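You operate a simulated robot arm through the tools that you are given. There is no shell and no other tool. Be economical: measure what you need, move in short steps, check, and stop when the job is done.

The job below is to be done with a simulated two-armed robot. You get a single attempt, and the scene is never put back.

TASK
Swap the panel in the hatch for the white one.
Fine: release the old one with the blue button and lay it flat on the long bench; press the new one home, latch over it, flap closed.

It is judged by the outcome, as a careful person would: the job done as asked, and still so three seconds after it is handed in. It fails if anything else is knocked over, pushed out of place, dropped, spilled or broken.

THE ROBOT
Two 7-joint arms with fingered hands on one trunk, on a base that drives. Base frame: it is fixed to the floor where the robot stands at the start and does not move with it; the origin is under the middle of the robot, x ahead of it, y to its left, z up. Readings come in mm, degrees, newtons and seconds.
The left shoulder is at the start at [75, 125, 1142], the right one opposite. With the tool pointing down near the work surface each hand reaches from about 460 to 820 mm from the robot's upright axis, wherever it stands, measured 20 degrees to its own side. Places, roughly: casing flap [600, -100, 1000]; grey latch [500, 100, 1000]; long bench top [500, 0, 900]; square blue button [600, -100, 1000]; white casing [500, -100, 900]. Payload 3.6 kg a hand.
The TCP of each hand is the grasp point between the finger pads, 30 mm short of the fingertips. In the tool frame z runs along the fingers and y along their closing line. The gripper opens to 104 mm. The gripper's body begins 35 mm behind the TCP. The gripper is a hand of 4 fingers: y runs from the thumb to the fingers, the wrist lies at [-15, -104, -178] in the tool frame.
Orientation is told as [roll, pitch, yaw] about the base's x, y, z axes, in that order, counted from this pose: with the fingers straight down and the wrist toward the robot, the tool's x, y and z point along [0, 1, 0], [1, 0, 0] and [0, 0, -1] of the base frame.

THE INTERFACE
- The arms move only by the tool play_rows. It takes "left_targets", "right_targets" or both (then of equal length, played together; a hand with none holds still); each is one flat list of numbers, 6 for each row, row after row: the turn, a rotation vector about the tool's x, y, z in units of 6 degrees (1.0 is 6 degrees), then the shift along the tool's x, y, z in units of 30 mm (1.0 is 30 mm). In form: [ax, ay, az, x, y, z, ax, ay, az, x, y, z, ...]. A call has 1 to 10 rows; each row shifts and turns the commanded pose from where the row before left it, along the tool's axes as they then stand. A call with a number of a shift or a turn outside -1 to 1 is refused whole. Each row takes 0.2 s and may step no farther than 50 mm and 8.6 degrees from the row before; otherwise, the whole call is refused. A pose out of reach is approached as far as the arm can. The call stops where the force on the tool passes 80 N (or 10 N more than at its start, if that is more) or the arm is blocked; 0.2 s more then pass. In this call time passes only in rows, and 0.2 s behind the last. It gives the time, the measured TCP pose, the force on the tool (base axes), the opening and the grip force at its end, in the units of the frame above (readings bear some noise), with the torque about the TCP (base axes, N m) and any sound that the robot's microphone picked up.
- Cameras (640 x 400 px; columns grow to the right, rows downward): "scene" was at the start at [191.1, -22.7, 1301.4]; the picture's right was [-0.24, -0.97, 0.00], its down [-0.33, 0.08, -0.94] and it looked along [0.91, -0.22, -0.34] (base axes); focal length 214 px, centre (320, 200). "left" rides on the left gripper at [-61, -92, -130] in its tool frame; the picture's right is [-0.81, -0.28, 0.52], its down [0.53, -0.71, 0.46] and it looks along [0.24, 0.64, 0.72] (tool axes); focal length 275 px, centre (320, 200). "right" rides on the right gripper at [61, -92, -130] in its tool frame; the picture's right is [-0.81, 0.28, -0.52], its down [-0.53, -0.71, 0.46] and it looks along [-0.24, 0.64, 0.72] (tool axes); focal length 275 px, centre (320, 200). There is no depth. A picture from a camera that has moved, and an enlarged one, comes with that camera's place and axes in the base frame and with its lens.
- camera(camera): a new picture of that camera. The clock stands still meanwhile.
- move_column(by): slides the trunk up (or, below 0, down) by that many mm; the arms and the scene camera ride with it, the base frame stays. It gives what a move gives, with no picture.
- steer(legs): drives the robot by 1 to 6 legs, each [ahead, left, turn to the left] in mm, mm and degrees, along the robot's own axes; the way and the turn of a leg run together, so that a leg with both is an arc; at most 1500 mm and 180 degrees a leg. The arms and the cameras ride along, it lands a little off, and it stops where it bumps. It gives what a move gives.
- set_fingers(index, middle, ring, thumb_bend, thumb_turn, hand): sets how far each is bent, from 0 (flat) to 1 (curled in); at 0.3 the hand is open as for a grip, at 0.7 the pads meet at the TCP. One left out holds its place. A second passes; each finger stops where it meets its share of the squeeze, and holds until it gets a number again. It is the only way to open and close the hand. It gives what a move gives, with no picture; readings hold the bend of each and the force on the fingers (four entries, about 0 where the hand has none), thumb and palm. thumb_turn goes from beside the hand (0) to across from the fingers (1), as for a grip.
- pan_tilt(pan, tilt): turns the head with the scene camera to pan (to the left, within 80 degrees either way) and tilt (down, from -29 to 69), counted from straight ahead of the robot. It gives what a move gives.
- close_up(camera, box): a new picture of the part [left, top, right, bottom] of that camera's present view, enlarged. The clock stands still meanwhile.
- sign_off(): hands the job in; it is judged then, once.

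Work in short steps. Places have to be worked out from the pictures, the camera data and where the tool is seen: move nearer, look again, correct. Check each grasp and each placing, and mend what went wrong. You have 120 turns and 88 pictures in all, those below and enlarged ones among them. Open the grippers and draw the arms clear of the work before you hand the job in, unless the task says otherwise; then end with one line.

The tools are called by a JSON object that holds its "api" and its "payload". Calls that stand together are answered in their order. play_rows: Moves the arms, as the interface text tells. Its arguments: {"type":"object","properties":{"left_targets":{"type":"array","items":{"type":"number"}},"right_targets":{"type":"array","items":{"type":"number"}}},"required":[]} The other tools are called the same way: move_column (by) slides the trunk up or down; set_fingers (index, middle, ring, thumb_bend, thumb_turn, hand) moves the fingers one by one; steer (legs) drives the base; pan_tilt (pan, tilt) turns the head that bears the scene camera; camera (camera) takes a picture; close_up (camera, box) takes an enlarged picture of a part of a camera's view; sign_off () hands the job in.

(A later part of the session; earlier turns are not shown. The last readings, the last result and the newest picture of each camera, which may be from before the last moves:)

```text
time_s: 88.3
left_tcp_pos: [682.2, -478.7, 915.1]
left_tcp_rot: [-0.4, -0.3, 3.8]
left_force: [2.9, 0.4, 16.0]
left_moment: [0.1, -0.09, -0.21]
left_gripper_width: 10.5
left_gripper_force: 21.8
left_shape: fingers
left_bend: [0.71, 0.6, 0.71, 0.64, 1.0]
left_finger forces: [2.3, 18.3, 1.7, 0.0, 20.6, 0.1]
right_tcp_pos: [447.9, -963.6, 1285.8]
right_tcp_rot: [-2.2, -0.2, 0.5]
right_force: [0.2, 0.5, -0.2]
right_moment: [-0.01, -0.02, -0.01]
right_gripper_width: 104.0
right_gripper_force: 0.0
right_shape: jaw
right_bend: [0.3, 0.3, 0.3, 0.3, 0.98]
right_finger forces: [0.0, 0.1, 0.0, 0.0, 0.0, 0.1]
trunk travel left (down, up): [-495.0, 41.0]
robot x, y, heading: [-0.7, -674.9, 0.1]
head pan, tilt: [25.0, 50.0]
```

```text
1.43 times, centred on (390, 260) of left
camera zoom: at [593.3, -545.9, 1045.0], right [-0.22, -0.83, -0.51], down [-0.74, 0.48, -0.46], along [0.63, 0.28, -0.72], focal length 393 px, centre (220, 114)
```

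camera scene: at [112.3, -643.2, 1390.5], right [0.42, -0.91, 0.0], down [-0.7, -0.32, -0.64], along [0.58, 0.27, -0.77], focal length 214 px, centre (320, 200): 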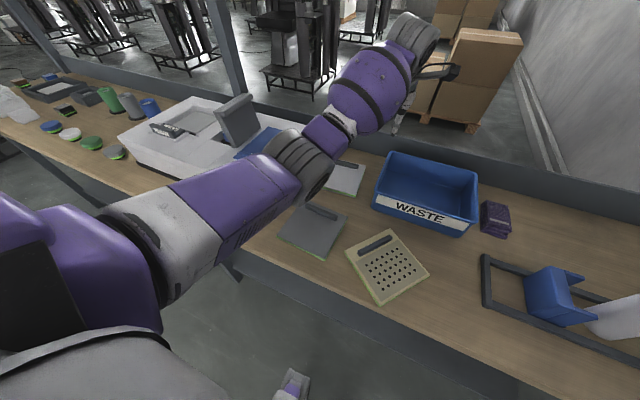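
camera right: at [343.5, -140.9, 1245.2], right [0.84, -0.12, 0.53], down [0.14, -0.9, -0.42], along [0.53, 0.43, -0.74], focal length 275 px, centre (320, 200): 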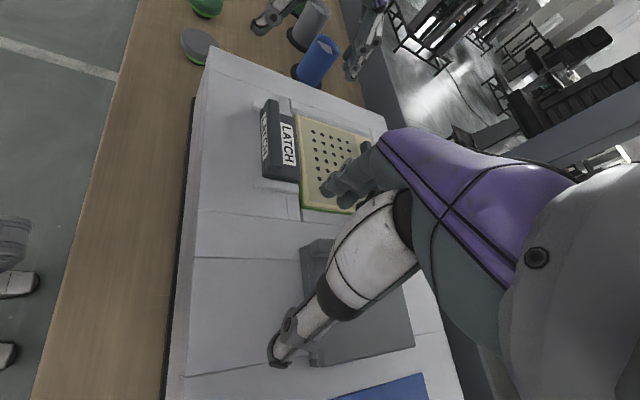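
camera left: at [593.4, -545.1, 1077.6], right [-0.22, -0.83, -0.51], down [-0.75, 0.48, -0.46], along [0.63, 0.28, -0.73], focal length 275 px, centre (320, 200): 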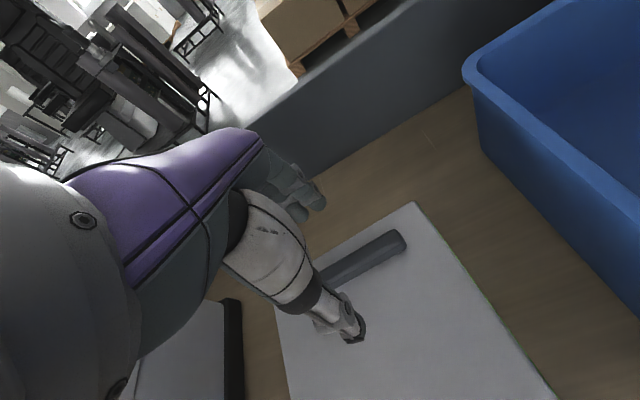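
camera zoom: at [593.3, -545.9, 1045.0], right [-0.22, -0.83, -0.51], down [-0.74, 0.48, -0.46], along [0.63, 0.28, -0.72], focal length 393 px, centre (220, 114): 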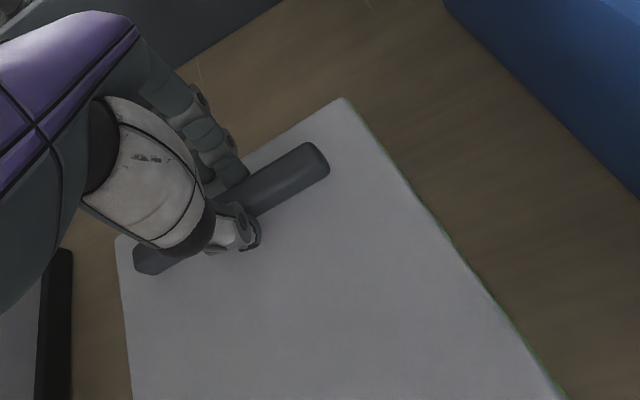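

Good balanced grip at ridge. Load index and ring more to resist twist, then lift a little.

{"api": "set_fingers", "payload": {"hand": "left", "index": 0.8, "middle": 0.75, "ring": 0.8, "thumb_bend": 0.85}}

{"api": "play_rows", "payload": {"left_targets": [0, 0, 0, 0, 0, -0.3, 0, 0, 0, 0, 0, -0.4, 0, 0, 0, 0, 0, -0.6]}}

{"api": "camera", "payload": {"camera": "left"}}

```text
time_s: 89.3
left_tcp_pos: [681.5, -478.7, 913.4]
left_tcp_rot: [-0.4, -0.1, 3.9]
left_force: [5.9, 1.4, 20.1]
left_moment: [-0.04, 0.35, 0.02]
left_gripper_width: 10.9
left_gripper_force: 28.1
left_shape: fingers
left_bend: [0.78, 0.62, 0.8, 0.63, 1.0]
left_finger forces: [11.5, 11.5, 0.0, 0.0, 33.3, 0.0]
right_tcp_pos: [447.8, -963.7, 1285.0]
right_tcp_rot: [-2.3, -0.2, 0.5]
right_force: [-0.4, 0.5, 0.2]
right_moment: [0.01, 0.0, 0.04]
right_gripper_width: 103.7
right_gripper_force: 0.1
right_shape: jaw
right_bend: [0.3, 0.3, 0.3, 0.3, 0.98]
right_finger forces: [0.0, 0.0, 0.0, 0.0, 0.0, 0.1]
trunk travel left (down, up): [-495.0, 41.0]
robot x, y, heading: [-1.3, -674.0, -0.1]
head pan, tilt: [25.0, 50.0]
```

```text
time_s: 90.1
left_tcp_pos: [681.7, -479.3, 950.6]
left_tcp_rot: [-0.5, 0.2, 4.0]
left_force: [0.4, -0.3, -2.2]
left_moment: [0.01, -0.12, 0.02]
left_gripper_width: 11.2
left_gripper_force: 18.8
left_shape: fingers
left_bend: [0.79, 0.63, 0.8, 0.62, 1.0]
left_finger forces: [9.0, 9.5, 0.0, 0.0, 18.6, 0.0]
right_tcp_pos: [449.0, -963.6, 1284.3]
right_tcp_rot: [-2.3, -0.1, 0.6]
right_force: [-0.2, -0.4, 1.3]
right_moment: [0.0, 0.0, -0.01]
right_gripper_width: 103.9
right_gripper_force: 0.0
right_shape: jaw
right_bend: [0.3, 0.3, 0.3, 0.3, 0.98]
right_finger forces: [0.0, 0.0, 0.1, 0.1, 0.1, 0.0]
trunk travel left (down, up): [-495.0, 41.0]
robot x, y, heading: [-5.3, -673.6, -0.1]
head pan, tilt: [25.0, 50.0]
```

```text
19 pictures are left
camera left: at [593.4, -545.1, 1080.8], right [-0.22, -0.83, -0.51], down [-0.75, 0.48, -0.46], along [0.62, 0.28, -0.73], focal length 275 px, centre (320, 200)
```

left: 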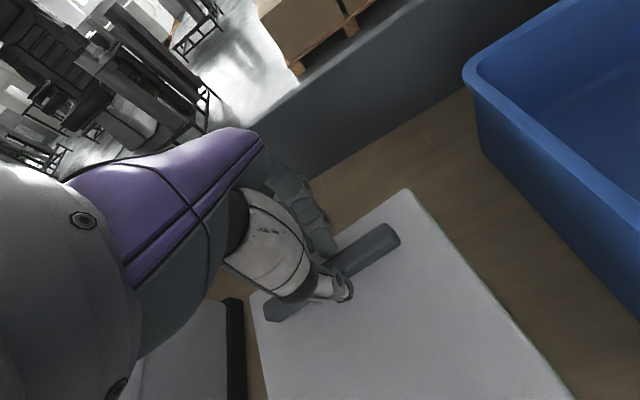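

Firm, aligned grip (white panel hangs nearly level). Lift straight up well above the flap height.

{"api": "play_rows", "payload": {"left_targets": [0, 0, 0, 0, 0, -0.9, 0, 0, 0, 0, 0, -0.95, 0, 0, 0, 0, -0.15, -0.95, 0, 0, 0, 0, -0.2, -0.95, 0, 0, 0, 0, -0.2, -0.95, 0, 0, 0, 0, -0.2, -0.95, 0, 0, 0, 0, -0.2, -0.95, 0, 0, 0, 0, -0.2, -0.95, 0, 0, 0, 0, -0.2, -0.95, 0, 0, 0.3, 0, -0.1, -0.95]}}

{"api": "steer", "payload": {"legs": [[0, 300, 0], [0, 300, 0]]}}

{"api": "pan_tilt", "payload": {"pan": 5, "tilt": 48}}

{"api": "camera", "payload": {"camera": "scene"}}

{"api": "camera", "payload": {"camera": "left"}}

```text
time_s: 92.3
left_tcp_pos: [637.7, -479.8, 1234.1]
left_tcp_rot: [-0.5, 0.2, 2.0]
left_force: [0.4, 0.4, -2.4]
left_moment: [0.0, -0.12, 0.03]
left_gripper_width: 11.2
left_gripper_force: 18.9
left_shape: fingers
left_bend: [0.79, 0.63, 0.8, 0.61, 1.0]
left_finger forces: [9.2, 9.3, 0.1, 0.0, 18.4, 0.1]
right_tcp_pos: [448.9, -963.2, 1285.3]
right_tcp_rot: [-2.3, -0.2, 0.5]
right_force: [-0.3, 0.5, 0.2]
right_moment: [0.02, 0.02, 0.01]
right_gripper_width: 103.7
right_gripper_force: 0.0
right_shape: jaw
right_bend: [0.3, 0.3, 0.3, 0.3, 0.98]
right_finger forces: [0.0, 0.1, 0.0, 0.1, 0.0, 0.1]
trunk travel left (down, up): [-495.0, 41.0]
robot x, y, heading: [-2.4, -673.1, 0.1]
head pan, tilt: [25.0, 50.0]
```

```text
time_s: 98.4
left_tcp_pos: [642.1, 122.6, 1235.5]
left_tcp_rot: [-0.4, 0.0, 1.8]
left_force: [-0.2, 0.0, -1.2]
left_moment: [0.01, -0.08, -0.02]
left_gripper_width: 11.2
left_gripper_force: 18.4
left_shape: fingers
left_bend: [0.79, 0.63, 0.8, 0.61, 1.0]
left_finger forces: [9.2, 9.3, 0.0, 0.1, 18.4, 0.0]
right_tcp_pos: [451.6, -362.1, 1284.1]
right_tcp_rot: [-2.3, -0.1, 0.2]
right_force: [0.0, 0.7, 0.6]
right_moment: [0.01, 0.02, 0.0]
right_gripper_width: 103.7
right_gripper_force: 0.0
right_shape: jaw
right_bend: [0.3, 0.3, 0.3, 0.3, 0.98]
right_finger forces: [0.1, 0.0, 0.0, 0.0, 0.1, 0.0]
trunk travel left (down, up): [-495.0, 41.0]
robot x, y, heading: [0.3, -70.0, -0.6]
head pan, tilt: [25.0, 50.0]
```

```text
time_s: 99.2
left_tcp_pos: [641.7, 121.1, 1235.3]
left_tcp_rot: [-0.5, 0.0, 1.8]
left_force: [0.1, 0.8, -1.0]
left_moment: [0.0, -0.06, -0.03]
left_gripper_width: 11.3
left_gripper_force: 18.6
left_shape: fingers
left_bend: [0.79, 0.63, 0.8, 0.61, 1.0]
left_finger forces: [9.2, 9.3, 0.0, 0.0, 18.4, 0.1]
right_tcp_pos: [451.1, -361.3, 1285.4]
right_tcp_rot: [-2.3, -0.2, 0.3]
right_force: [-0.1, -0.4, 0.4]
right_moment: [-0.03, 0.03, 0.04]
right_gripper_width: 103.9
right_gripper_force: 0.1
right_shape: jaw
right_bend: [0.3, 0.3, 0.3, 0.3, 0.98]
right_finger forces: [0.0, 0.1, 0.0, 0.1, 0.1, 0.0]
trunk travel left (down, up): [-495.0, 41.0]
robot x, y, heading: [1.0, -69.2, -0.5]
head pan, tilt: [5.0, 48.0]
```

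```text
18 pictures are left
camera scene: at [123.9, -65.2, 1393.2], right [0.08, -1.0, 0.0], down [-0.74, -0.06, -0.67], along [0.67, 0.05, -0.74], focal length 214 px, centre (320, 200)
```

scene: 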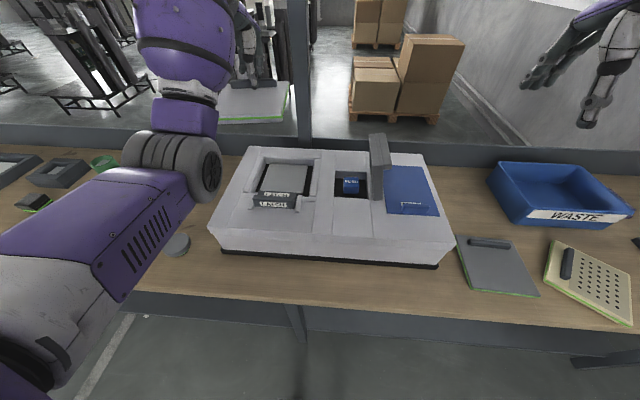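

```text
17 pictures are left
camera left: at [551.3, 58.0, 1365.5], right [-0.25, -0.82, -0.51], down [-0.73, 0.51, -0.46], along [0.64, 0.26, -0.73], focal length 275 px, centre (320, 200)
```

left: 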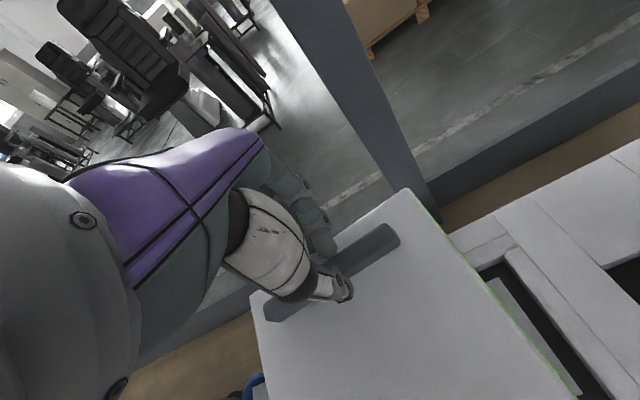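

Panel held well. Zoom on the empty hatch to measure its recess.

{"api": "close_up", "payload": {"camera": "scene", "box": [225, 140, 353, 220]}}

```text
5.00 times, centred on (289, 180) of scene
camera zoom: at [123.9, -65.2, 1393.2], right [0.08, -1.0, 0.0], down [-0.74, -0.06, -0.67], along [0.67, 0.05, -0.74], focal length 1072 px, centre (475, 300)
```

zoom: 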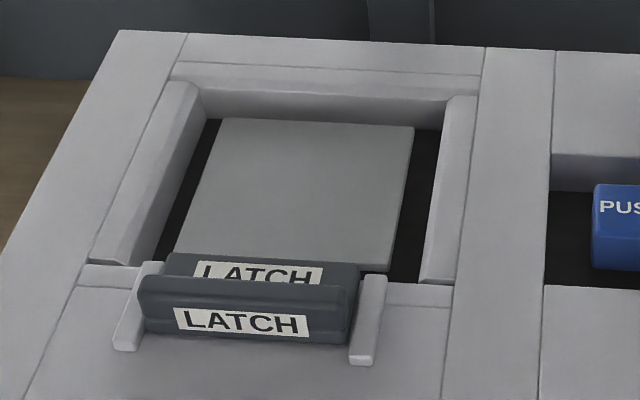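

Recess measured about y −8…146 (centre ~69), with ridge target near (625, 70). Bring the panel over the hatch, ~30 mm above.

{"api": "play_rows", "payload": {"left_targets": [0, 0, 0.05, -0.283, -0.095, 0.917, 0, 0, 0.05, -0.283, -0.095, 0.917, 0, 0, 0.05, -0.283, -0.095, 0.917, 0, 0, 0.05, -0.283, -0.095, 0.917, 0, 0, 0.05, -0.283, -0.095, 0.917, 0, 0, 0.05, -0.283, -0.095, 0.917]}}

{"api": "close_up", "payload": {"camera": "scene", "box": [209, 120, 369, 220]}}

{"api": "camera", "payload": {"camera": "left"}}

```text
time_s: 100.6
left_tcp_pos: [625.5, 69.8, 1069.6]
left_tcp_rot: [-0.4, 0.0, 0.0]
left_force: [-0.8, 0.4, -1.2]
left_moment: [-0.01, -0.09, 0.0]
left_gripper_width: 11.3
left_gripper_force: 18.8
left_shape: fingers
left_bend: [0.79, 0.63, 0.8, 0.61, 1.0]
left_finger forces: [9.4, 9.3, 0.0, 0.1, 18.6, 0.0]
right_tcp_pos: [451.1, -362.0, 1285.6]
right_tcp_rot: [-2.3, -0.1, 0.3]
right_force: [0.6, -0.7, -0.4]
right_moment: [0.03, 0.01, -0.03]
right_gripper_width: 103.6
right_gripper_force: 0.0
right_shape: jaw
right_bend: [0.3, 0.3, 0.3, 0.3, 0.98]
right_finger forces: [0.0, 0.0, 0.1, 0.0, 0.1, 0.1]
trunk travel left (down, up): [-495.0, 41.0]
robot x, y, heading: [0.7, -66.8, -0.3]
head pan, tilt: [5.0, 48.0]
```

```text
4.00 times, centred on (289, 170) of scene
camera zoom: at [124.0, -65.3, 1393.2], right [0.08, -1.0, 0.0], down [-0.74, -0.06, -0.67], along [0.67, 0.05, -0.74], focal length 858 px, centre (444, 320)
```

zoom: 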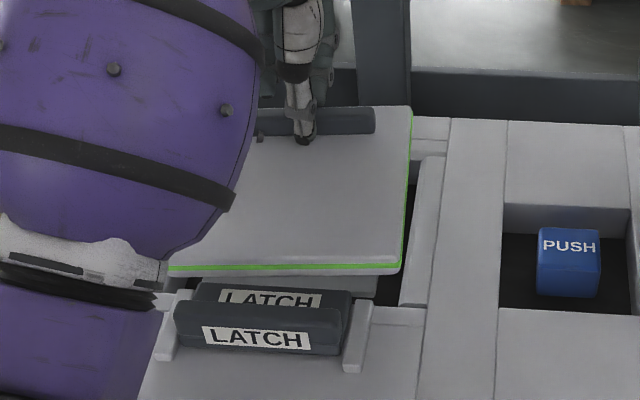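

```text
14 pictures are left
camera left: at [532.6, 8.5, 1200.8], right [-0.27, -0.81, -0.51], down [-0.71, 0.53, -0.46], along [0.65, 0.24, -0.73], focal length 275 px, centre (320, 200)
```

left: 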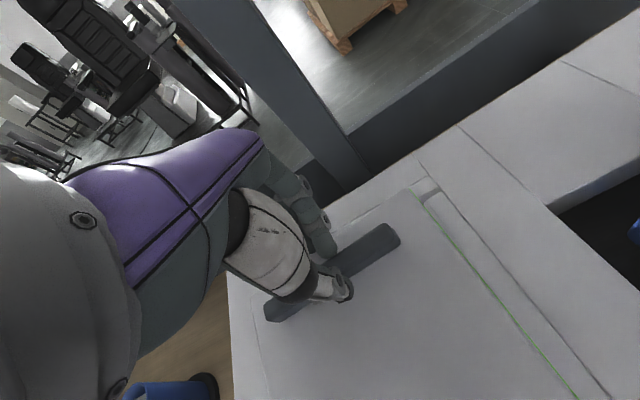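

The panel is yawed ~4° and droops ~4° at the near edge relative to the recess. Correct both, shift forward 5 mm, lower to just above the recess and recheck.

{"api": "play_rows", "payload": {"left_targets": [0, 0, 0.67, 0, 0, 0, 0.6, 0, 0, 0, 0.15, 0, 0, 0, 0, 0, 0, 0.4, 0, 0, 0, 0, 0.05, 0.4]}}

{"api": "close_up", "payload": {"camera": "scene", "box": [209, 120, 369, 220]}}

```text
time_s: 101.6
left_tcp_pos: [629.3, 68.7, 1046.4]
left_tcp_rot: [-0.4, 3.6, -4.1]
left_force: [0.2, 0.3, -0.3]
left_moment: [-0.06, 0.06, -0.01]
left_gripper_width: 10.7
left_gripper_force: 15.3
left_shape: fingers
left_bend: [0.79, 0.72, 0.8, 0.62, 1.0]
left_finger forces: [12.6, 3.3, 0.0, 0.0, 14.2, 0.0]
right_tcp_pos: [450.3, -361.0, 1283.8]
right_tcp_rot: [-2.3, -0.1, 0.3]
right_force: [0.9, 0.3, 0.2]
right_moment: [0.03, -0.01, 0.0]
right_gripper_width: 104.0
right_gripper_force: 0.0
right_shape: jaw
right_bend: [0.3, 0.3, 0.3, 0.3, 0.98]
right_finger forces: [0.1, 0.1, 0.1, 0.0, 0.0, 0.0]
trunk travel left (down, up): [-495.0, 41.0]
robot x, y, heading: [-1.5, -71.0, -0.5]
head pan, tilt: [5.0, 48.0]
```

```text
4.00 times, centred on (289, 170) of scene
camera zoom: at [124.0, -65.3, 1393.2], right [0.08, -1.0, 0.0], down [-0.74, -0.06, -0.67], along [0.67, 0.05, -0.74], focal length 858 px, centre (444, 320)
```

zoom: 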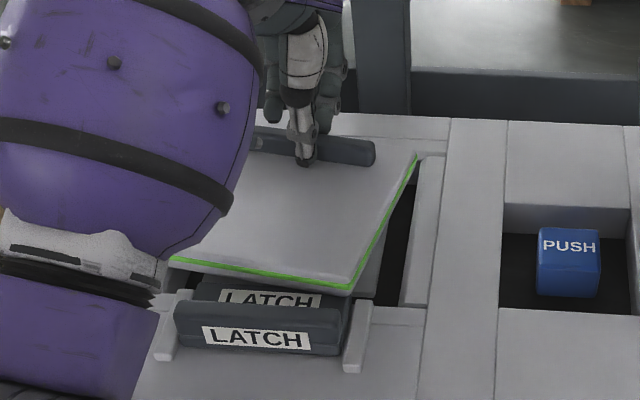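

The panel touched something and twisted in the grip. Raise 30 mm and re-measure.

{"api": "play_rows", "payload": {"left_targets": [0, 0, 0, 0, 0, -0.5, 0, 0, 0, 0, 0, -0.5]}}

{"api": "close_up", "payload": {"camera": "scene", "box": [209, 120, 369, 220]}}

{"api": "camera", "payload": {"camera": "left"}}

```text
time_s: 102.2
left_tcp_pos: [630.8, 68.3, 1075.4]
left_tcp_rot: [-0.4, 3.6, -4.1]
left_force: [-0.4, -0.1, -1.8]
left_moment: [0.0, -0.13, 0.02]
left_gripper_width: 10.0
left_gripper_force: 16.6
left_shape: fingers
left_bend: [0.79, 0.72, 0.8, 0.62, 1.0]
left_finger forces: [13.6, 3.2, 0.0, 0.0, 16.2, 0.0]
right_tcp_pos: [450.0, -362.0, 1285.0]
right_tcp_rot: [-2.3, -0.1, 0.3]
right_force: [-0.3, -1.0, 0.5]
right_moment: [0.01, -0.04, -0.02]
right_gripper_width: 103.6
right_gripper_force: 0.1
right_shape: jaw
right_bend: [0.3, 0.3, 0.3, 0.3, 0.98]
right_finger forces: [0.1, 0.0, 0.0, 0.0, 0.1, 0.0]
trunk travel left (down, up): [-495.0, 41.0]
robot x, y, heading: [0.3, -75.0, -0.3]
head pan, tilt: [5.0, 48.0]
```

```text
4.00 times, centred on (289, 170) of scene
camera zoom: at [123.9, -65.3, 1393.2], right [0.08, -1.0, 0.0], down [-0.74, -0.06, -0.67], along [0.67, 0.05, -0.74], focal length 858 px, centre (444, 320)
```

zoom: 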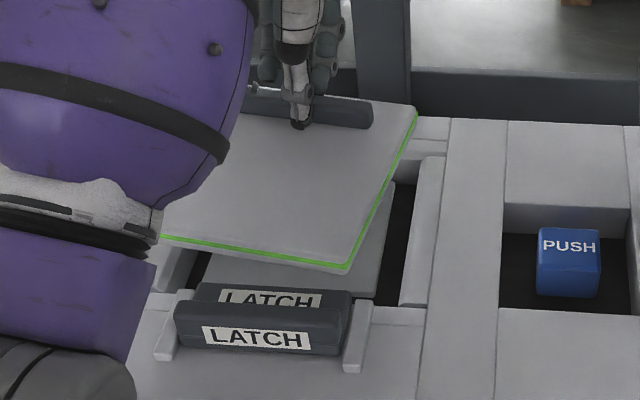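

```text
11 pictures are left
camera left: at [543.5, 13.5, 1212.0], right [-0.36, -0.79, -0.49], down [-0.7, 0.58, -0.41], along [0.61, 0.2, -0.77], focal length 275 px, centre (320, 200)
```

left: 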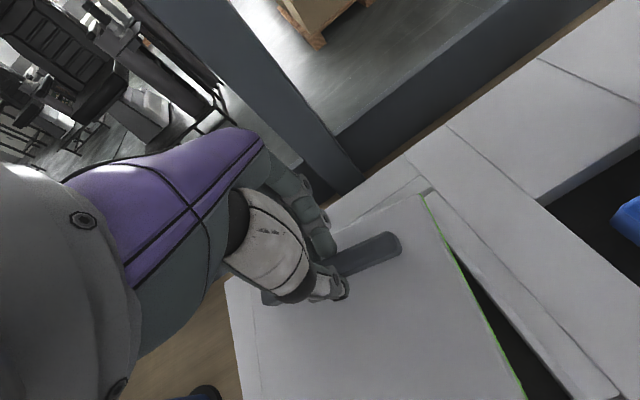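

Panel is now yawed ~9° clockwise with slight droop. Correct: yaw back, raise the near edge, and shift ~8 mm forward; recheck before lowering.

{"api": "play_rows", "payload": {"left_targets": [0, 0, -0.75, 0, 0, 0, 0, 0, -0.75, 0.04, 0.27, -0.04, 0.7, 0, 0, 0, 0, 0]}}

{"api": "close_up", "payload": {"camera": "scene", "box": [209, 120, 369, 220]}}

```text
time_s: 103.0
left_tcp_pos: [639.7, 71.5, 1077.0]
left_tcp_rot: [0.3, 7.8, 5.0]
left_force: [-0.3, -0.1, -2.3]
left_moment: [-0.02, -0.11, -0.04]
left_gripper_width: 10.4
left_gripper_force: 16.1
left_shape: fingers
left_bend: [0.79, 0.72, 0.8, 0.62, 1.0]
left_finger forces: [13.6, 3.1, 0.0, 0.0, 16.2, 0.0]
right_tcp_pos: [451.0, -362.1, 1284.5]
right_tcp_rot: [-2.2, -0.2, 0.3]
right_force: [1.1, -0.5, -0.8]
right_moment: [0.02, 0.01, -0.03]
right_gripper_width: 104.0
right_gripper_force: 0.1
right_shape: jaw
right_bend: [0.3, 0.3, 0.3, 0.3, 0.98]
right_finger forces: [0.0, 0.1, 0.0, 0.0, 0.0, 0.1]
trunk travel left (down, up): [-495.0, 41.0]
robot x, y, heading: [-0.1, -69.3, -0.2]
head pan, tilt: [5.0, 48.0]
```

```text
4.00 times, centred on (289, 170) of scene
camera zoom: at [124.1, -65.2, 1393.2], right [0.08, -1.0, 0.0], down [-0.74, -0.06, -0.67], along [0.67, 0.05, -0.74], focal length 858 px, centre (444, 320)
```

zoom: 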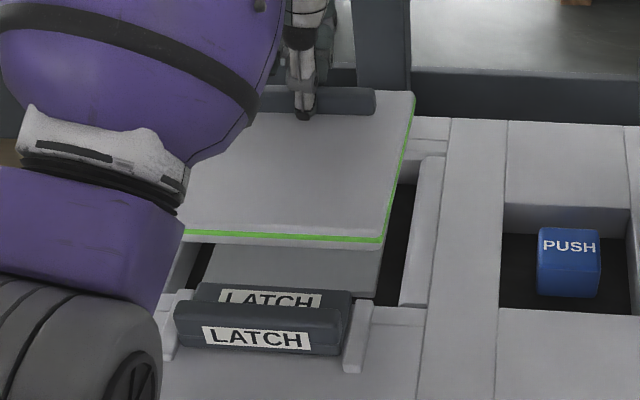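

Now aligned: panel ≈ x 507–651, y −1…140 against recess x 502–654, y −8…146. Lower straight down stepwise.

{"api": "play_rows", "payload": {"left_targets": [0, 0, 0, 0, 0.072, 0.53, 0, 0, 0, 0, 0.072, 0.53, 0, 0, 0, 0, 0.045, 0.33]}}

```text
time_s: 103.8
left_tcp_pos: [639.1, 69.4, 1034.8]
left_tcp_rot: [0.2, 7.8, 4.9]
left_force: [0.4, -0.1, -1.8]
left_moment: [-0.01, -0.15, -0.01]
left_gripper_width: 10.3
left_gripper_force: 16.8
left_shape: fingers
left_bend: [0.79, 0.72, 0.8, 0.62, 1.0]
left_finger forces: [13.6, 3.3, 0.0, 0.0, 16.3, 0.1]
right_tcp_pos: [451.8, -361.1, 1284.9]
right_tcp_rot: [-2.3, 0.0, 0.2]
right_force: [0.3, -0.3, -0.5]
right_moment: [0.0, 0.0, 0.0]
right_gripper_width: 103.7
right_gripper_force: 0.0
right_shape: jaw
right_bend: [0.3, 0.3, 0.3, 0.3, 0.98]
right_finger forces: [0.0, 0.0, 0.0, 0.0, 0.0, 0.0]
trunk travel left (down, up): [-495.0, 41.0]
robot x, y, heading: [0.2, -70.6, -0.5]
head pan, tilt: [5.0, 48.0]
```

No contact yet at TCP 1035. Continue 10 mm.

{"api": "play_rows", "payload": {"left_targets": [0, 0, 0, 0, 0.023, 0.165, 0, 0, 0, 0, 0.023, 0.165]}}

```text
time_s: 104.4
left_tcp_pos: [639.7, 70.0, 1027.4]
left_tcp_rot: [0.1, 7.6, 5.1]
left_force: [2.1, -0.3, 3.8]
left_moment: [-0.02, -0.01, 0.02]
left_gripper_width: 10.3
left_gripper_force: 17.0
left_shape: fingers
left_bend: [0.79, 0.72, 0.8, 0.62, 1.0]
left_finger forces: [14.9, 3.6, 0.0, 0.1, 15.9, 0.1]
right_tcp_pos: [450.5, -361.3, 1285.3]
right_tcp_rot: [-2.2, -0.1, 0.3]
right_force: [0.3, 0.1, -0.8]
right_moment: [0.0, 0.0, 0.0]
right_gripper_width: 103.7
right_gripper_force: 0.1
right_shape: jaw
right_bend: [0.3, 0.3, 0.3, 0.3, 0.98]
right_finger forces: [0.0, 0.1, 0.0, 0.1, 0.0, 0.0]
trunk travel left (down, up): [-495.0, 41.0]
robot x, y, heading: [-1.0, -69.9, -0.4]
head pan, tilt: [5.0, 48.0]
```

Light contact at TCP 1027. Check where the panel sits.

{"api": "close_up", "payload": {"camera": "scene", "box": [209, 120, 369, 220]}}

```text
4.00 times, centred on (289, 170) of scene
camera zoom: at [123.2, -65.4, 1393.4], right [0.08, -1.0, 0.0], down [-0.74, -0.06, -0.67], along [0.67, 0.05, -0.74], focal length 858 px, centre (444, 320)
```

zoom: 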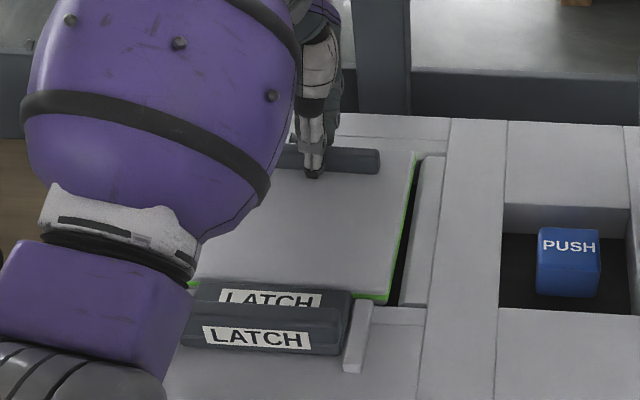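

The panel is dropping into the recess behind the latch. Push down a little more.

{"api": "play_rows", "payload": {"left_targets": [0, 0, 0, 0, 0.02, 0.15, 0, 0, 0, 0, 0.02, 0.15]}}

```text
time_s: 105.0
left_tcp_pos: [640.5, 69.8, 1016.9]
left_tcp_rot: [0.3, 7.6, 5.0]
left_force: [5.3, 1.1, 9.7]
left_moment: [-0.02, 0.05, 0.04]
left_gripper_width: 10.6
left_gripper_force: 19.6
left_shape: fingers
left_bend: [0.79, 0.72, 0.8, 0.63, 1.0]
left_finger forces: [19.7, 4.0, 0.0, 0.1, 15.6, 0.0]
right_tcp_pos: [450.8, -361.9, 1284.7]
right_tcp_rot: [-2.3, -0.2, 0.3]
right_force: [-0.5, 0.7, -0.2]
right_moment: [0.0, 0.04, 0.0]
right_gripper_width: 103.8
right_gripper_force: 0.0
right_shape: jaw
right_bend: [0.3, 0.3, 0.3, 0.3, 0.98]
right_finger forces: [0.0, 0.0, 0.0, 0.0, 0.0, 0.0]
trunk travel left (down, up): [-495.0, 41.0]
robot x, y, heading: [2.4, -69.3, -0.2]
head pan, tilt: [5.0, 48.0]
```

It's moving down against a spring. Continue pressing.

{"api": "play_rows", "payload": {"left_targets": [0, 0, 0, 0, 0.02, 0.15, 0, 0, 0, 0, 0.02, 0.15, 0, 0, 0, 0, 0.02, 0.15]}}

```text
time_s: 105.8
left_tcp_pos: [639.8, 69.8, 1015.3]
left_tcp_rot: [0.0, 6.2, 4.9]
left_force: [5.7, 3.9, 54.4]
left_moment: [-0.13, 1.31, 0.12]
left_gripper_width: 11.0
left_gripper_force: 38.3
left_shape: fingers
left_bend: [0.79, 0.72, 0.8, 0.64, 1.0]
left_finger forces: [18.4, 3.1, 0.0, 0.0, 54.0, 0.1]
right_tcp_pos: [445.2, -362.0, 1287.0]
right_tcp_rot: [-2.3, -0.4, 0.4]
right_force: [-0.8, -0.4, 0.1]
right_moment: [0.0, 0.03, 0.0]
right_gripper_width: 104.0
right_gripper_force: 0.0
right_shape: jaw
right_bend: [0.3, 0.3, 0.3, 0.3, 0.98]
right_finger forces: [0.0, 0.0, 0.0, 0.0, 0.0, 0.1]
trunk travel left (down, up): [-495.0, 41.0]
robot x, y, heading: [2.2, -72.5, -0.4]
head pan, tilt: [5.0, 48.0]
```

Firm contact (54 N), no click yet. Ease off, release the ridge, and then press on the panel's centre with the closed hand.

{"api": "play_rows", "payload": {"left_targets": [0, 0, 0, 0, -0.05, -0.35]}}

{"api": "set_fingers", "payload": {"hand": "left", "index": 0.45, "middle": 0.45, "ring": 0.45, "thumb_bend": 0.4}}

{"api": "play_rows", "payload": {"left_targets": [0, 0, 0, 0, -0.05, -0.4, 0, 0, 0, 0, -0.1, -0.8, 0, 0, 0, 0, -0.1, -0.8, -0.7, 0, 0.4, 0, 0, 0, -0.6, 0, 0.43, 0, 0, 0]}}

{"api": "close_up", "payload": {"camera": "scene", "box": [209, 120, 369, 220]}}

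```text
time_s: 106.2
left_tcp_pos: [640.0, 69.2, 1015.0]
left_tcp_rot: [0.1, 7.3, 4.9]
left_force: [11.2, 3.8, 29.2]
left_moment: [-0.02, 0.34, 0.08]
left_gripper_width: 10.5
left_gripper_force: 26.6
left_shape: fingers
left_bend: [0.79, 0.72, 0.8, 0.64, 1.0]
left_finger forces: [24.4, 4.3, 0.0, 0.0, 25.0, 0.1]
right_tcp_pos: [450.6, -361.9, 1283.6]
right_tcp_rot: [-2.3, 0.0, 0.3]
right_force: [0.1, 0.2, 0.5]
right_moment: [-0.02, -0.03, 0.02]
right_gripper_width: 104.0
right_gripper_force: 0.0
right_shape: jaw
right_bend: [0.3, 0.3, 0.3, 0.3, 0.98]
right_finger forces: [0.0, 0.1, 0.1, 0.0, 0.1, 0.0]
trunk travel left (down, up): [-495.0, 41.0]
robot x, y, heading: [-1.5, -69.0, -0.3]
head pan, tilt: [5.0, 48.0]
```

```text
time_s: 107.2
left_tcp_pos: [636.8, 69.5, 1016.5]
left_tcp_rot: [0.1, 7.3, 4.9]
left_force: [-15.4, -1.8, 32.1]
left_moment: [0.25, -0.41, 0.05]
left_gripper_width: 56.9
left_gripper_force: 19.1
left_shape: fingers
left_bend: [0.55, 0.51, 0.5, 0.4, 0.99]
left_finger forces: [12.9, 14.0, 9.8, 0.0, 0.1, 0.0]
right_tcp_pos: [445.2, -362.3, 1286.4]
right_tcp_rot: [-2.3, -0.4, 0.3]
right_force: [-0.5, -1.0, 0.7]
right_moment: [0.0, 0.0, -0.01]
right_gripper_width: 103.8
right_gripper_force: 0.1
right_shape: jaw
right_bend: [0.3, 0.3, 0.3, 0.3, 0.98]
right_finger forces: [0.0, 0.1, 0.1, 0.0, 0.1, 0.1]
trunk travel left (down, up): [-495.0, 41.0]
robot x, y, heading: [0.7, -70.1, -0.4]
head pan, tilt: [5.0, 48.0]
```

```text
time_s: 108.4
left_tcp_pos: [640.2, 71.0, 1072.7]
left_tcp_rot: [-0.2, 0.0, -0.1]
left_force: [-0.4, -0.3, -0.1]
left_moment: [0.02, -0.02, 0.0]
left_gripper_width: 70.8
left_gripper_force: 0.1
left_shape: fingers
left_bend: [0.45, 0.45, 0.45, 0.4, 0.99]
left_finger forces: [0.0, 0.0, 0.0, 0.0, 0.1, 0.0]
right_tcp_pos: [449.6, -361.7, 1283.7]
right_tcp_rot: [-2.3, -0.1, 0.4]
right_force: [0.3, -0.3, 0.5]
right_moment: [-0.01, -0.01, 0.02]
right_gripper_width: 104.0
right_gripper_force: 0.1
right_shape: jaw
right_bend: [0.3, 0.3, 0.3, 0.3, 0.98]
right_finger forces: [0.0, 0.1, 0.0, 0.0, 0.1, 0.1]
trunk travel left (down, up): [-495.0, 41.0]
robot x, y, heading: [2.1, -69.5, -0.5]
head pan, tilt: [5.0, 48.0]
```

```text
4.00 times, centred on (289, 170) of scene
camera zoom: at [123.4, -65.2, 1393.2], right [0.08, -1.0, 0.0], down [-0.74, -0.06, -0.67], along [0.67, 0.05, -0.74], focal length 858 px, centre (444, 320)
```

zoom: 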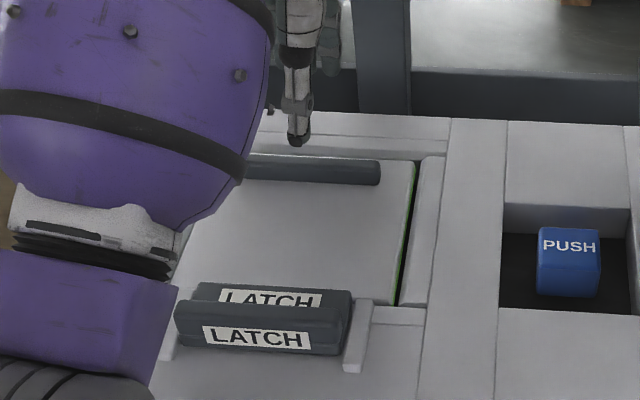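

Panel sits squarely in the recess. Close the fingers into a poke and press at the panel's centre.

{"api": "set_fingers", "payload": {"hand": "left", "index": 0.7, "middle": 0.7, "ring": 0.7, "thumb_bend": 0.7}}

{"api": "play_rows", "payload": {"left_targets": [0, 0, 0, 0, -0.75, 0, 0, 0, 0, 0, -0.75, 0.5, 0, 0, 0, 0, 0, 0.8, 0, 0, 0, 0, 0, 0.4]}}

{"api": "play_rows", "payload": {"left_targets": [0, 0, 0, 0, 0, 0.25, 0, 0, 0, 0, 0, 0.25]}}

```text
time_s: 109.4
left_tcp_pos: [640.0, 70.7, 1072.7]
left_tcp_rot: [-0.1, 0.0, 0.0]
left_force: [1.0, -0.1, 0.1]
left_moment: [-0.01, 0.0, 0.01]
left_gripper_width: 1.7
left_gripper_force: 0.0
left_shape: fingers
left_bend: [0.7, 0.7, 0.7, 0.7, 1.0]
left_finger forces: [0.0, 0.0, 0.1, 0.0, 0.0, 0.0]
right_tcp_pos: [450.5, -360.0, 1284.1]
right_tcp_rot: [-2.3, -0.2, 0.3]
right_force: [-0.4, 0.0, 0.7]
right_moment: [-0.06, 0.0, 0.0]
right_gripper_width: 103.2
right_gripper_force: 0.2
right_shape: jaw
right_bend: [0.3, 0.3, 0.3, 0.3, 0.98]
right_finger forces: [0.1, 0.0, 0.0, 0.0, 0.0, 0.0]
trunk travel left (down, up): [-495.0, 41.0]
robot x, y, heading: [-0.1, -69.2, -0.3]
head pan, tilt: [5.0, 48.0]
```

```text
time_s: 110.4
left_tcp_pos: [595.8, 69.6, 1020.9]
left_tcp_rot: [-0.1, 0.0, 0.0]
left_force: [0.0, -0.2, 0.1]
left_moment: [0.02, -0.03, 0.0]
left_gripper_width: 1.7
left_gripper_force: 0.5
left_shape: fingers
left_bend: [0.7, 0.7, 0.7, 0.7, 1.0]
left_finger forces: [0.0, 0.6, 0.1, 0.1, 0.0, 0.1]
right_tcp_pos: [449.6, -360.9, 1284.8]
right_tcp_rot: [-2.4, -0.1, 0.3]
right_force: [0.6, 0.4, -0.9]
right_moment: [-0.01, -0.01, 0.02]
right_gripper_width: 103.7
right_gripper_force: 0.0
right_shape: jaw
right_bend: [0.3, 0.3, 0.3, 0.3, 0.98]
right_finger forces: [0.1, 0.0, 0.1, 0.0, 0.0, 0.0]
trunk travel left (down, up): [-495.0, 41.0]
robot x, y, heading: [0.4, -70.2, -0.7]
head pan, tilt: [5.0, 48.0]
```

```text
time_s: 111.0
left_tcp_pos: [594.2, 68.4, 1015.3]
left_tcp_rot: [-0.1, -1.0, 0.0]
left_force: [-6.2, 0.8, 36.7]
left_moment: [-0.15, 0.29, 0.0]
left_gripper_width: 0.2
left_gripper_force: 19.1
left_shape: fingers
left_bend: [0.7, 0.7, 0.7, 0.7, 1.0]
left_finger forces: [8.4, 2.5, 0.0, 0.0, 26.6, 0.1]
right_tcp_pos: [445.6, -360.9, 1288.4]
right_tcp_rot: [-2.2, -0.5, 0.4]
right_force: [0.0, -0.3, 1.0]
right_moment: [0.02, 0.0, 0.01]
right_gripper_width: 103.7
right_gripper_force: 0.1
right_shape: jaw
right_bend: [0.3, 0.3, 0.3, 0.3, 0.98]
right_finger forces: [0.1, 0.0, 0.1, 0.1, 0.0, 0.0]
trunk travel left (down, up): [-495.0, 41.0]
robot x, y, heading: [-0.3, -71.1, -0.3]
head pan, tilt: [5.0, 48.0]
```

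At 37 N no movement; press harder.

{"api": "play_rows", "payload": {"left_targets": [0, 0, 0, 0, 0, 0.2, 0, 0, 0, 0, 0, 0.2]}}

```text
time_s: 111.6
left_tcp_pos: [593.0, 69.0, 1014.4]
left_tcp_rot: [-0.3, -2.4, 0.0]
left_force: [-15.6, 3.8, 75.3]
left_moment: [-0.16, 0.85, 0.06]
left_gripper_width: 0.3
left_gripper_force: 37.6
left_shape: fingers
left_bend: [0.7, 0.7, 0.7, 0.71, 1.0]
left_finger forces: [10.5, 2.1, 0.1, 0.0, 63.2, 0.0]
right_tcp_pos: [442.0, -362.1, 1289.9]
right_tcp_rot: [-2.3, -0.8, 0.3]
right_force: [-0.8, -0.4, -0.9]
right_moment: [-0.01, 0.02, 0.0]
right_gripper_width: 103.9
right_gripper_force: 0.0
right_shape: jaw
right_bend: [0.3, 0.3, 0.3, 0.3, 0.98]
right_finger forces: [0.0, 0.0, 0.0, 0.0, 0.1, 0.1]
trunk travel left (down, up): [-495.0, 41.0]
robot x, y, heading: [1.2, -71.3, -0.3]
head pan, tilt: [5.0, 48.0]
```

Solid at 75 N. Lift off and look closely at how the panel sits relative to the rim.

{"api": "play_rows", "payload": {"left_targets": [0, 0, 0, 0, 0, -0.5, 0, 0, 0, 0, 0, -0.9, 0, 0, 0, 0.5, -0.5, -0.9, 0, 0, 0, 0.9, -0.8, -0.9, 0, 0, 0, 0.9, -0.8, -0.5]}}

{"api": "camera", "payload": {"camera": "left"}}

```text
time_s: 112.8
left_tcp_pos: [530.8, 139.2, 1105.1]
left_tcp_rot: [-0.1, 0.2, -0.2]
left_force: [-0.2, 0.3, 0.1]
left_moment: [-0.02, -0.02, 0.0]
left_gripper_width: 1.1
left_gripper_force: 0.0
left_shape: fingers
left_bend: [0.7, 0.7, 0.7, 0.7, 1.0]
left_finger forces: [0.0, 0.0, 0.0, 0.0, 0.0, 0.1]
right_tcp_pos: [450.1, -360.8, 1285.9]
right_tcp_rot: [-2.3, -0.1, 0.3]
right_force: [-0.5, 0.8, 0.0]
right_moment: [0.03, -0.02, 0.02]
right_gripper_width: 103.8
right_gripper_force: 0.0
right_shape: jaw
right_bend: [0.3, 0.3, 0.3, 0.3, 0.98]
right_finger forces: [0.0, 0.0, 0.1, 0.0, 0.0, 0.0]
trunk travel left (down, up): [-495.0, 41.0]
robot x, y, heading: [1.6, -71.6, -0.3]
head pan, tilt: [5.0, 48.0]
```

```text
7 pictures are left
camera left: at [438.7, 78.0, 1236.2], right [-0.28, -0.81, -0.52], down [-0.71, 0.53, -0.46], along [0.64, 0.24, -0.73], focal length 275 px, centre (320, 200)
```

left: 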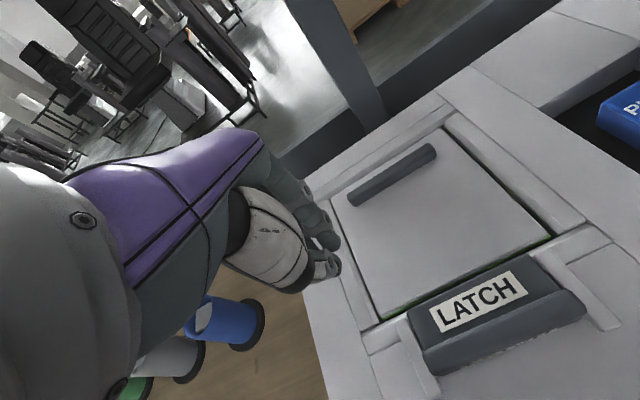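

The panel sits flush in the recess and hasn't sprung back after release, so it appears home. Next: close the latch. Back the base off 60 mm for reach, and place the closed fingertips in front of the bar.

{"api": "steer", "payload": {"legs": [[-70, 0, 0]]}}

{"api": "play_rows", "payload": {"left_targets": [0, 0, 0, -0.7, -0.5, 0, 0, 0, 0, -0.7, -0.5, 0, 0, 0, 0, -0.7, -0.5, 0]}}

```text
time_s: 113.9
left_tcp_pos: [461.3, 139.0, 1105.8]
left_tcp_rot: [-0.1, 0.0, 0.0]
left_force: [-0.5, -0.4, 0.2]
left_moment: [0.03, -0.03, -0.01]
left_gripper_width: 1.0
left_gripper_force: 0.1
left_shape: fingers
left_bend: [0.7, 0.7, 0.7, 0.7, 1.0]
left_finger forces: [0.1, 0.0, 0.0, 0.0, 0.1, 0.0]
right_tcp_pos: [380.2, -361.4, 1285.4]
right_tcp_rot: [-2.3, -0.2, 0.3]
right_force: [-0.1, -0.1, 0.0]
right_moment: [-0.01, 0.01, -0.01]
right_gripper_width: 103.7
right_gripper_force: 0.0
right_shape: jaw
right_bend: [0.3, 0.3, 0.3, 0.3, 0.98]
right_finger forces: [0.0, 0.1, 0.1, 0.0, 0.1, 0.0]
trunk travel left (down, up): [-495.0, 41.0]
robot x, y, heading: [-67.6, -67.8, -0.6]
head pan, tilt: [5.0, 48.0]
```

```text
time_s: 114.7
left_tcp_pos: [416.9, 75.9, 1104.9]
left_tcp_rot: [-0.2, 0.0, 0.0]
left_force: [-0.5, 0.3, 0.5]
left_moment: [0.0, 0.01, 0.01]
left_gripper_width: 1.1
left_gripper_force: 0.0
left_shape: fingers
left_bend: [0.7, 0.7, 0.7, 0.7, 1.0]
left_finger forces: [0.0, 0.1, 0.0, 0.0, 0.1, 0.0]
right_tcp_pos: [380.7, -361.5, 1284.8]
right_tcp_rot: [-2.3, -0.1, 0.3]
right_force: [-0.6, -0.5, -0.2]
right_moment: [0.02, 0.03, 0.01]
right_gripper_width: 103.8
right_gripper_force: 0.1
right_shape: jaw
right_bend: [0.3, 0.3, 0.3, 0.3, 0.98]
right_finger forces: [0.0, 0.1, 0.0, 0.0, 0.0, 0.1]
trunk travel left (down, up): [-495.0, 41.0]
robot x, y, heading: [-70.0, -70.4, -0.6]
head pan, tilt: [5.0, 48.0]
```

Lower in front of the bar.

{"api": "play_rows", "payload": {"left_targets": [0, 0, 0, 0, -0.1, 0.95, 0, 0, 0, 0, -0.1, 0.95, 0, 0, 0, 0, 0, 0.8]}}

{"api": "play_rows", "payload": {"left_targets": [0, 0, 0, 0, 0.4, 0, 0, 0, 0, 0, 0.4, 0, 0, 0, 0, 0, 0.3, 0]}}

```text
time_s: 115.5
left_tcp_pos: [410.9, 75.0, 1023.0]
left_tcp_rot: [0.0, 0.0, -0.1]
left_force: [-0.1, 0.4, 0.7]
left_moment: [-0.01, 0.03, -0.01]
left_gripper_width: 0.8
left_gripper_force: 0.0
left_shape: fingers
left_bend: [0.7, 0.7, 0.7, 0.7, 1.0]
left_finger forces: [0.1, 0.0, 0.0, 0.0, 0.0, 0.0]
right_tcp_pos: [380.1, -360.9, 1285.5]
right_tcp_rot: [-2.2, -0.1, 0.3]
right_force: [-0.1, -0.4, 0.3]
right_moment: [-0.02, 0.01, 0.0]
right_gripper_width: 103.8
right_gripper_force: 0.1
right_shape: jaw
right_bend: [0.3, 0.3, 0.3, 0.3, 0.98]
right_finger forces: [0.0, 0.1, 0.0, 0.0, 0.0, 0.0]
trunk travel left (down, up): [-495.0, 41.0]
robot x, y, heading: [-70.5, -69.5, -0.4]
head pan, tilt: [5.0, 48.0]
```

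```text
time_s: 116.3
left_tcp_pos: [442.6, 76.1, 1025.7]
left_tcp_rot: [-0.1, 0.0, 0.0]
left_force: [-5.6, -1.3, 1.7]
left_moment: [0.02, -0.01, 0.04]
left_gripper_width: 1.3
left_gripper_force: 2.1
left_shape: fingers
left_bend: [0.7, 0.71, 0.7, 0.7, 1.0]
left_finger forces: [0.0, 5.3, 0.3, 0.0, 0.0, 0.0]
right_tcp_pos: [378.7, -361.6, 1285.1]
right_tcp_rot: [-2.3, -0.2, 0.4]
right_force: [-1.0, -0.4, -0.3]
right_moment: [0.03, -0.04, -0.02]
right_gripper_width: 103.7
right_gripper_force: 0.0
right_shape: jaw
right_bend: [0.3, 0.3, 0.3, 0.3, 0.98]
right_finger forces: [0.0, 0.0, 0.1, 0.1, 0.0, 0.0]
trunk travel left (down, up): [-495.0, 41.0]
robot x, y, heading: [-68.6, -67.7, -0.4]
head pan, tilt: [5.0, 48.0]
```

Contact with the bar began (middle finger 5 N). Push forward ~20 mm.

{"api": "play_rows", "payload": {"left_targets": [0, 0, 0, 0, 0.3, 0.03, 0, 0, 0, 0, 0.3, 0.03]}}

{"api": "close_up", "payload": {"camera": "scene", "box": [230, 110, 390, 210]}}

```text
time_s: 116.9
left_tcp_pos: [454.9, 76.1, 1026.8]
left_tcp_rot: [-0.1, -0.4, -0.1]
left_force: [-36.9, 0.4, 15.0]
left_moment: [0.1, 0.13, 0.41]
left_gripper_width: 0.2
left_gripper_force: 19.6
left_shape: fingers
left_bend: [0.7, 0.71, 0.71, 0.68, 1.0]
left_finger forces: [9.4, 18.8, 11.6, 0.0, 0.1, 0.1]
right_tcp_pos: [374.2, -360.1, 1288.5]
right_tcp_rot: [-2.3, -0.5, 0.3]
right_force: [0.6, 0.4, -0.2]
right_moment: [-0.01, 0.0, -0.02]
right_gripper_width: 103.9
right_gripper_force: 0.0
right_shape: jaw
right_bend: [0.3, 0.3, 0.3, 0.3, 0.98]
right_finger forces: [0.1, 0.0, 0.0, 0.1, 0.0, 0.0]
trunk travel left (down, up): [-495.0, 41.0]
robot x, y, heading: [-68.1, -72.6, -0.4]
head pan, tilt: [5.0, 48.0]
```

```text
4.00 times, centred on (310, 160) of scene
camera zoom: at [46.1, -64.8, 1394.1], right [0.08, -1.0, 0.0], down [-0.74, -0.06, -0.67], along [0.67, 0.05, -0.74], focal length 858 px, centre (360, 360)
```

zoom: 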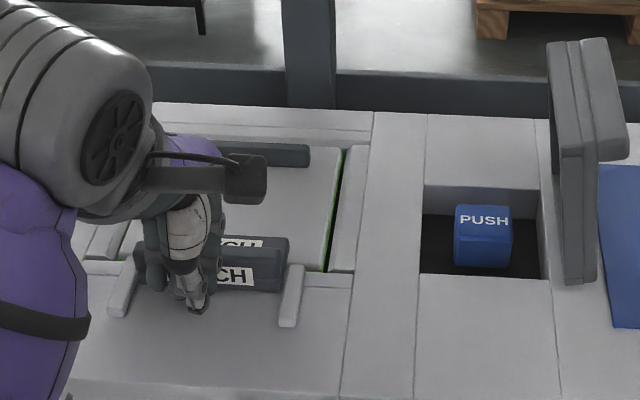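

The bar is back at its original closed position relative to its rails (37 N stop). One slight extra push, then withdraw.

{"api": "play_rows", "payload": {"left_targets": [0, 0, 0, 0, 0.2, 0]}}

{"api": "play_rows", "payload": {"left_targets": [0, 0, 0, 0, -0.6, 0, 0, 0, 0, 0, -0.5, -0.5, 0, 0, 0, 0, 0, -1, 0, 0, 0, 0, 0, -1, 0, 0, 0, 0.5, 0, -1, 0, 0, 0, 0.9, 0, 0, 0, 0, 0, 0.9, 0, 0]}}

{"api": "close_up", "payload": {"camera": "left", "box": [300, 100, 620, 300]}}

```text
time_s: 117.3
left_tcp_pos: [463.9, 75.3, 1030.1]
left_tcp_rot: [-0.2, -0.8, 0.1]
left_force: [-37.0, 2.1, 31.9]
left_moment: [0.33, 0.24, 0.31]
left_gripper_width: 0.1
left_gripper_force: 25.9
left_shape: fingers
left_bend: [0.71, 0.72, 0.72, 0.67, 1.0]
left_finger forces: [20.0, 17.9, 13.4, 0.1, 0.0, 0.0]
right_tcp_pos: [374.8, -361.8, 1288.2]
right_tcp_rot: [-2.4, -0.5, 0.4]
right_force: [0.4, 0.6, 0.3]
right_moment: [0.0, 0.06, 0.01]
right_gripper_width: 103.8
right_gripper_force: 0.0
right_shape: jaw
right_bend: [0.3, 0.3, 0.3, 0.3, 0.98]
right_finger forces: [0.0, 0.1, 0.1, 0.0, 0.1, 0.1]
trunk travel left (down, up): [-495.0, 41.0]
robot x, y, heading: [-69.9, -72.8, -0.6]
head pan, tilt: [5.0, 48.0]
```

```text
time_s: 118.9
left_tcp_pos: [435.9, 145.2, 1127.8]
left_tcp_rot: [-0.2, 0.0, -0.2]
left_force: [-0.1, 0.3, 0.0]
left_moment: [0.0, 0.0, 0.0]
left_gripper_width: 1.0
left_gripper_force: 0.0
left_shape: fingers
left_bend: [0.7, 0.7, 0.7, 0.7, 1.0]
left_finger forces: [0.0, 0.0, 0.0, 0.0, 0.1, 0.1]
right_tcp_pos: [380.9, -360.7, 1284.2]
right_tcp_rot: [-2.2, -0.1, 0.3]
right_force: [-0.2, 0.4, 0.8]
right_moment: [0.0, -0.01, -0.01]
right_gripper_width: 103.9
right_gripper_force: 0.1
right_shape: jaw
right_bend: [0.3, 0.3, 0.3, 0.3, 0.98]
right_finger forces: [0.0, 0.0, 0.1, 0.0, 0.0, 0.0]
trunk travel left (down, up): [-495.0, 41.0]
robot x, y, heading: [-71.7, -70.5, -0.6]
head pan, tilt: [5.0, 48.0]
```

```text
2.00 times, centred on (460, 200) of left
camera zoom: at [343.7, 84.1, 1258.3], right [-0.28, -0.81, -0.52], down [-0.71, 0.53, -0.46], along [0.65, 0.24, -0.72], focal length 551 px, centre (40, 200)
```

zoom: 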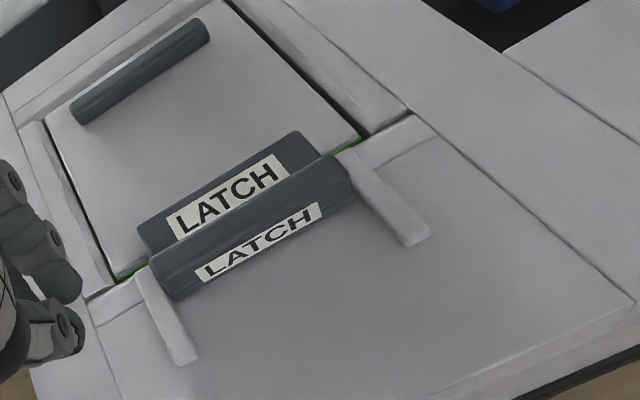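

The latch now overlaps the panel's near edge just as before. Now close the flap: bring the right hand, fingers together, to the right side of the open flap.

{"api": "set_fingers", "payload": {"hand": "right", "index": 0.7, "middle": 0.7, "ring": 0.7, "thumb_bend": 0.7}}

{"api": "play_rows", "payload": {"right_targets": [0, 0, 0, 0.2, 0.84, 0.3, 0, 0, 0, 0.2, 0.84, 0.5, 0, 0, 0, 0.3, 0.84, 0.7, 0, 0, 0, 0.35, 0.84, 0.8, 0, 0, 0, 0.35, 0.84, 0.85, 0, 0, 0, 0.35, 0.84, 0.9, 0, 0, 0, 0.35, 0.84, 0.9]}}

{"api": "close_up", "payload": {"camera": "scene", "box": [280, 70, 480, 195]}}

```text
time_s: 119.9
left_tcp_pos: [436.0, 144.6, 1127.8]
left_tcp_rot: [-0.1, 0.0, 0.1]
left_force: [-0.4, -0.4, -0.1]
left_moment: [-0.02, -0.02, 0.0]
left_gripper_width: 0.9
left_gripper_force: 0.1
left_shape: fingers
left_bend: [0.7, 0.7, 0.7, 0.7, 1.0]
left_finger forces: [0.0, 0.0, 0.0, 0.0, 0.0, 0.1]
right_tcp_pos: [381.6, -361.1, 1284.6]
right_tcp_rot: [-2.4, 0.0, 0.3]
right_force: [0.5, -0.4, -0.6]
right_moment: [-0.04, 0.02, -0.01]
right_gripper_width: 1.4
right_gripper_force: 0.1
right_shape: fingers
right_bend: [0.7, 0.7, 0.7, 0.7, 0.98]
right_finger forces: [0.1, 0.0, 0.1, 0.0, 0.0, 0.1]
trunk travel left (down, up): [-495.0, 41.0]
robot x, y, heading: [-70.2, -67.2, 0.0]
head pan, tilt: [5.0, 48.0]
```

```text
time_s: 121.5
left_tcp_pos: [437.4, 145.2, 1127.2]
left_tcp_rot: [-0.1, 0.1, 0.1]
left_force: [0.3, 0.1, 0.3]
left_moment: [-0.01, 0.01, 0.0]
left_gripper_width: 1.4
left_gripper_force: 0.1
left_shape: fingers
left_bend: [0.7, 0.7, 0.7, 0.7, 1.0]
left_finger forces: [0.0, 0.0, 0.1, 0.0, 0.1, 0.0]
right_tcp_pos: [558.9, -302.0, 1134.2]
right_tcp_rot: [-2.3, -0.1, 0.3]
right_force: [0.7, 0.9, 0.0]
right_moment: [0.0, 0.04, 0.0]
right_gripper_width: 1.3
right_gripper_force: 0.2
right_shape: fingers
right_bend: [0.7, 0.7, 0.7, 0.7, 0.98]
right_finger forces: [0.0, 0.1, 0.0, 0.1, 0.0, 0.0]
trunk travel left (down, up): [-495.0, 41.0]
robot x, y, heading: [-68.3, -70.5, -0.3]
head pan, tilt: [5.0, 48.0]
```

```text
3.20 times, centred on (380, 132) of scene
camera zoom: at [55.2, -65.1, 1393.0], right [0.08, -1.0, 0.0], down [-0.74, -0.06, -0.67], along [0.67, 0.05, -0.74], focal length 686 px, centre (128, 416)
```

zoom: 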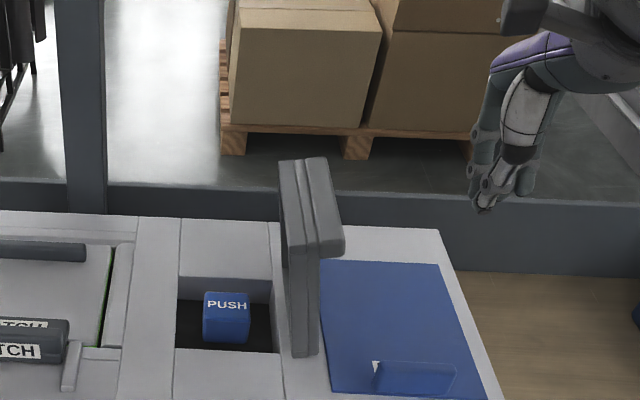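

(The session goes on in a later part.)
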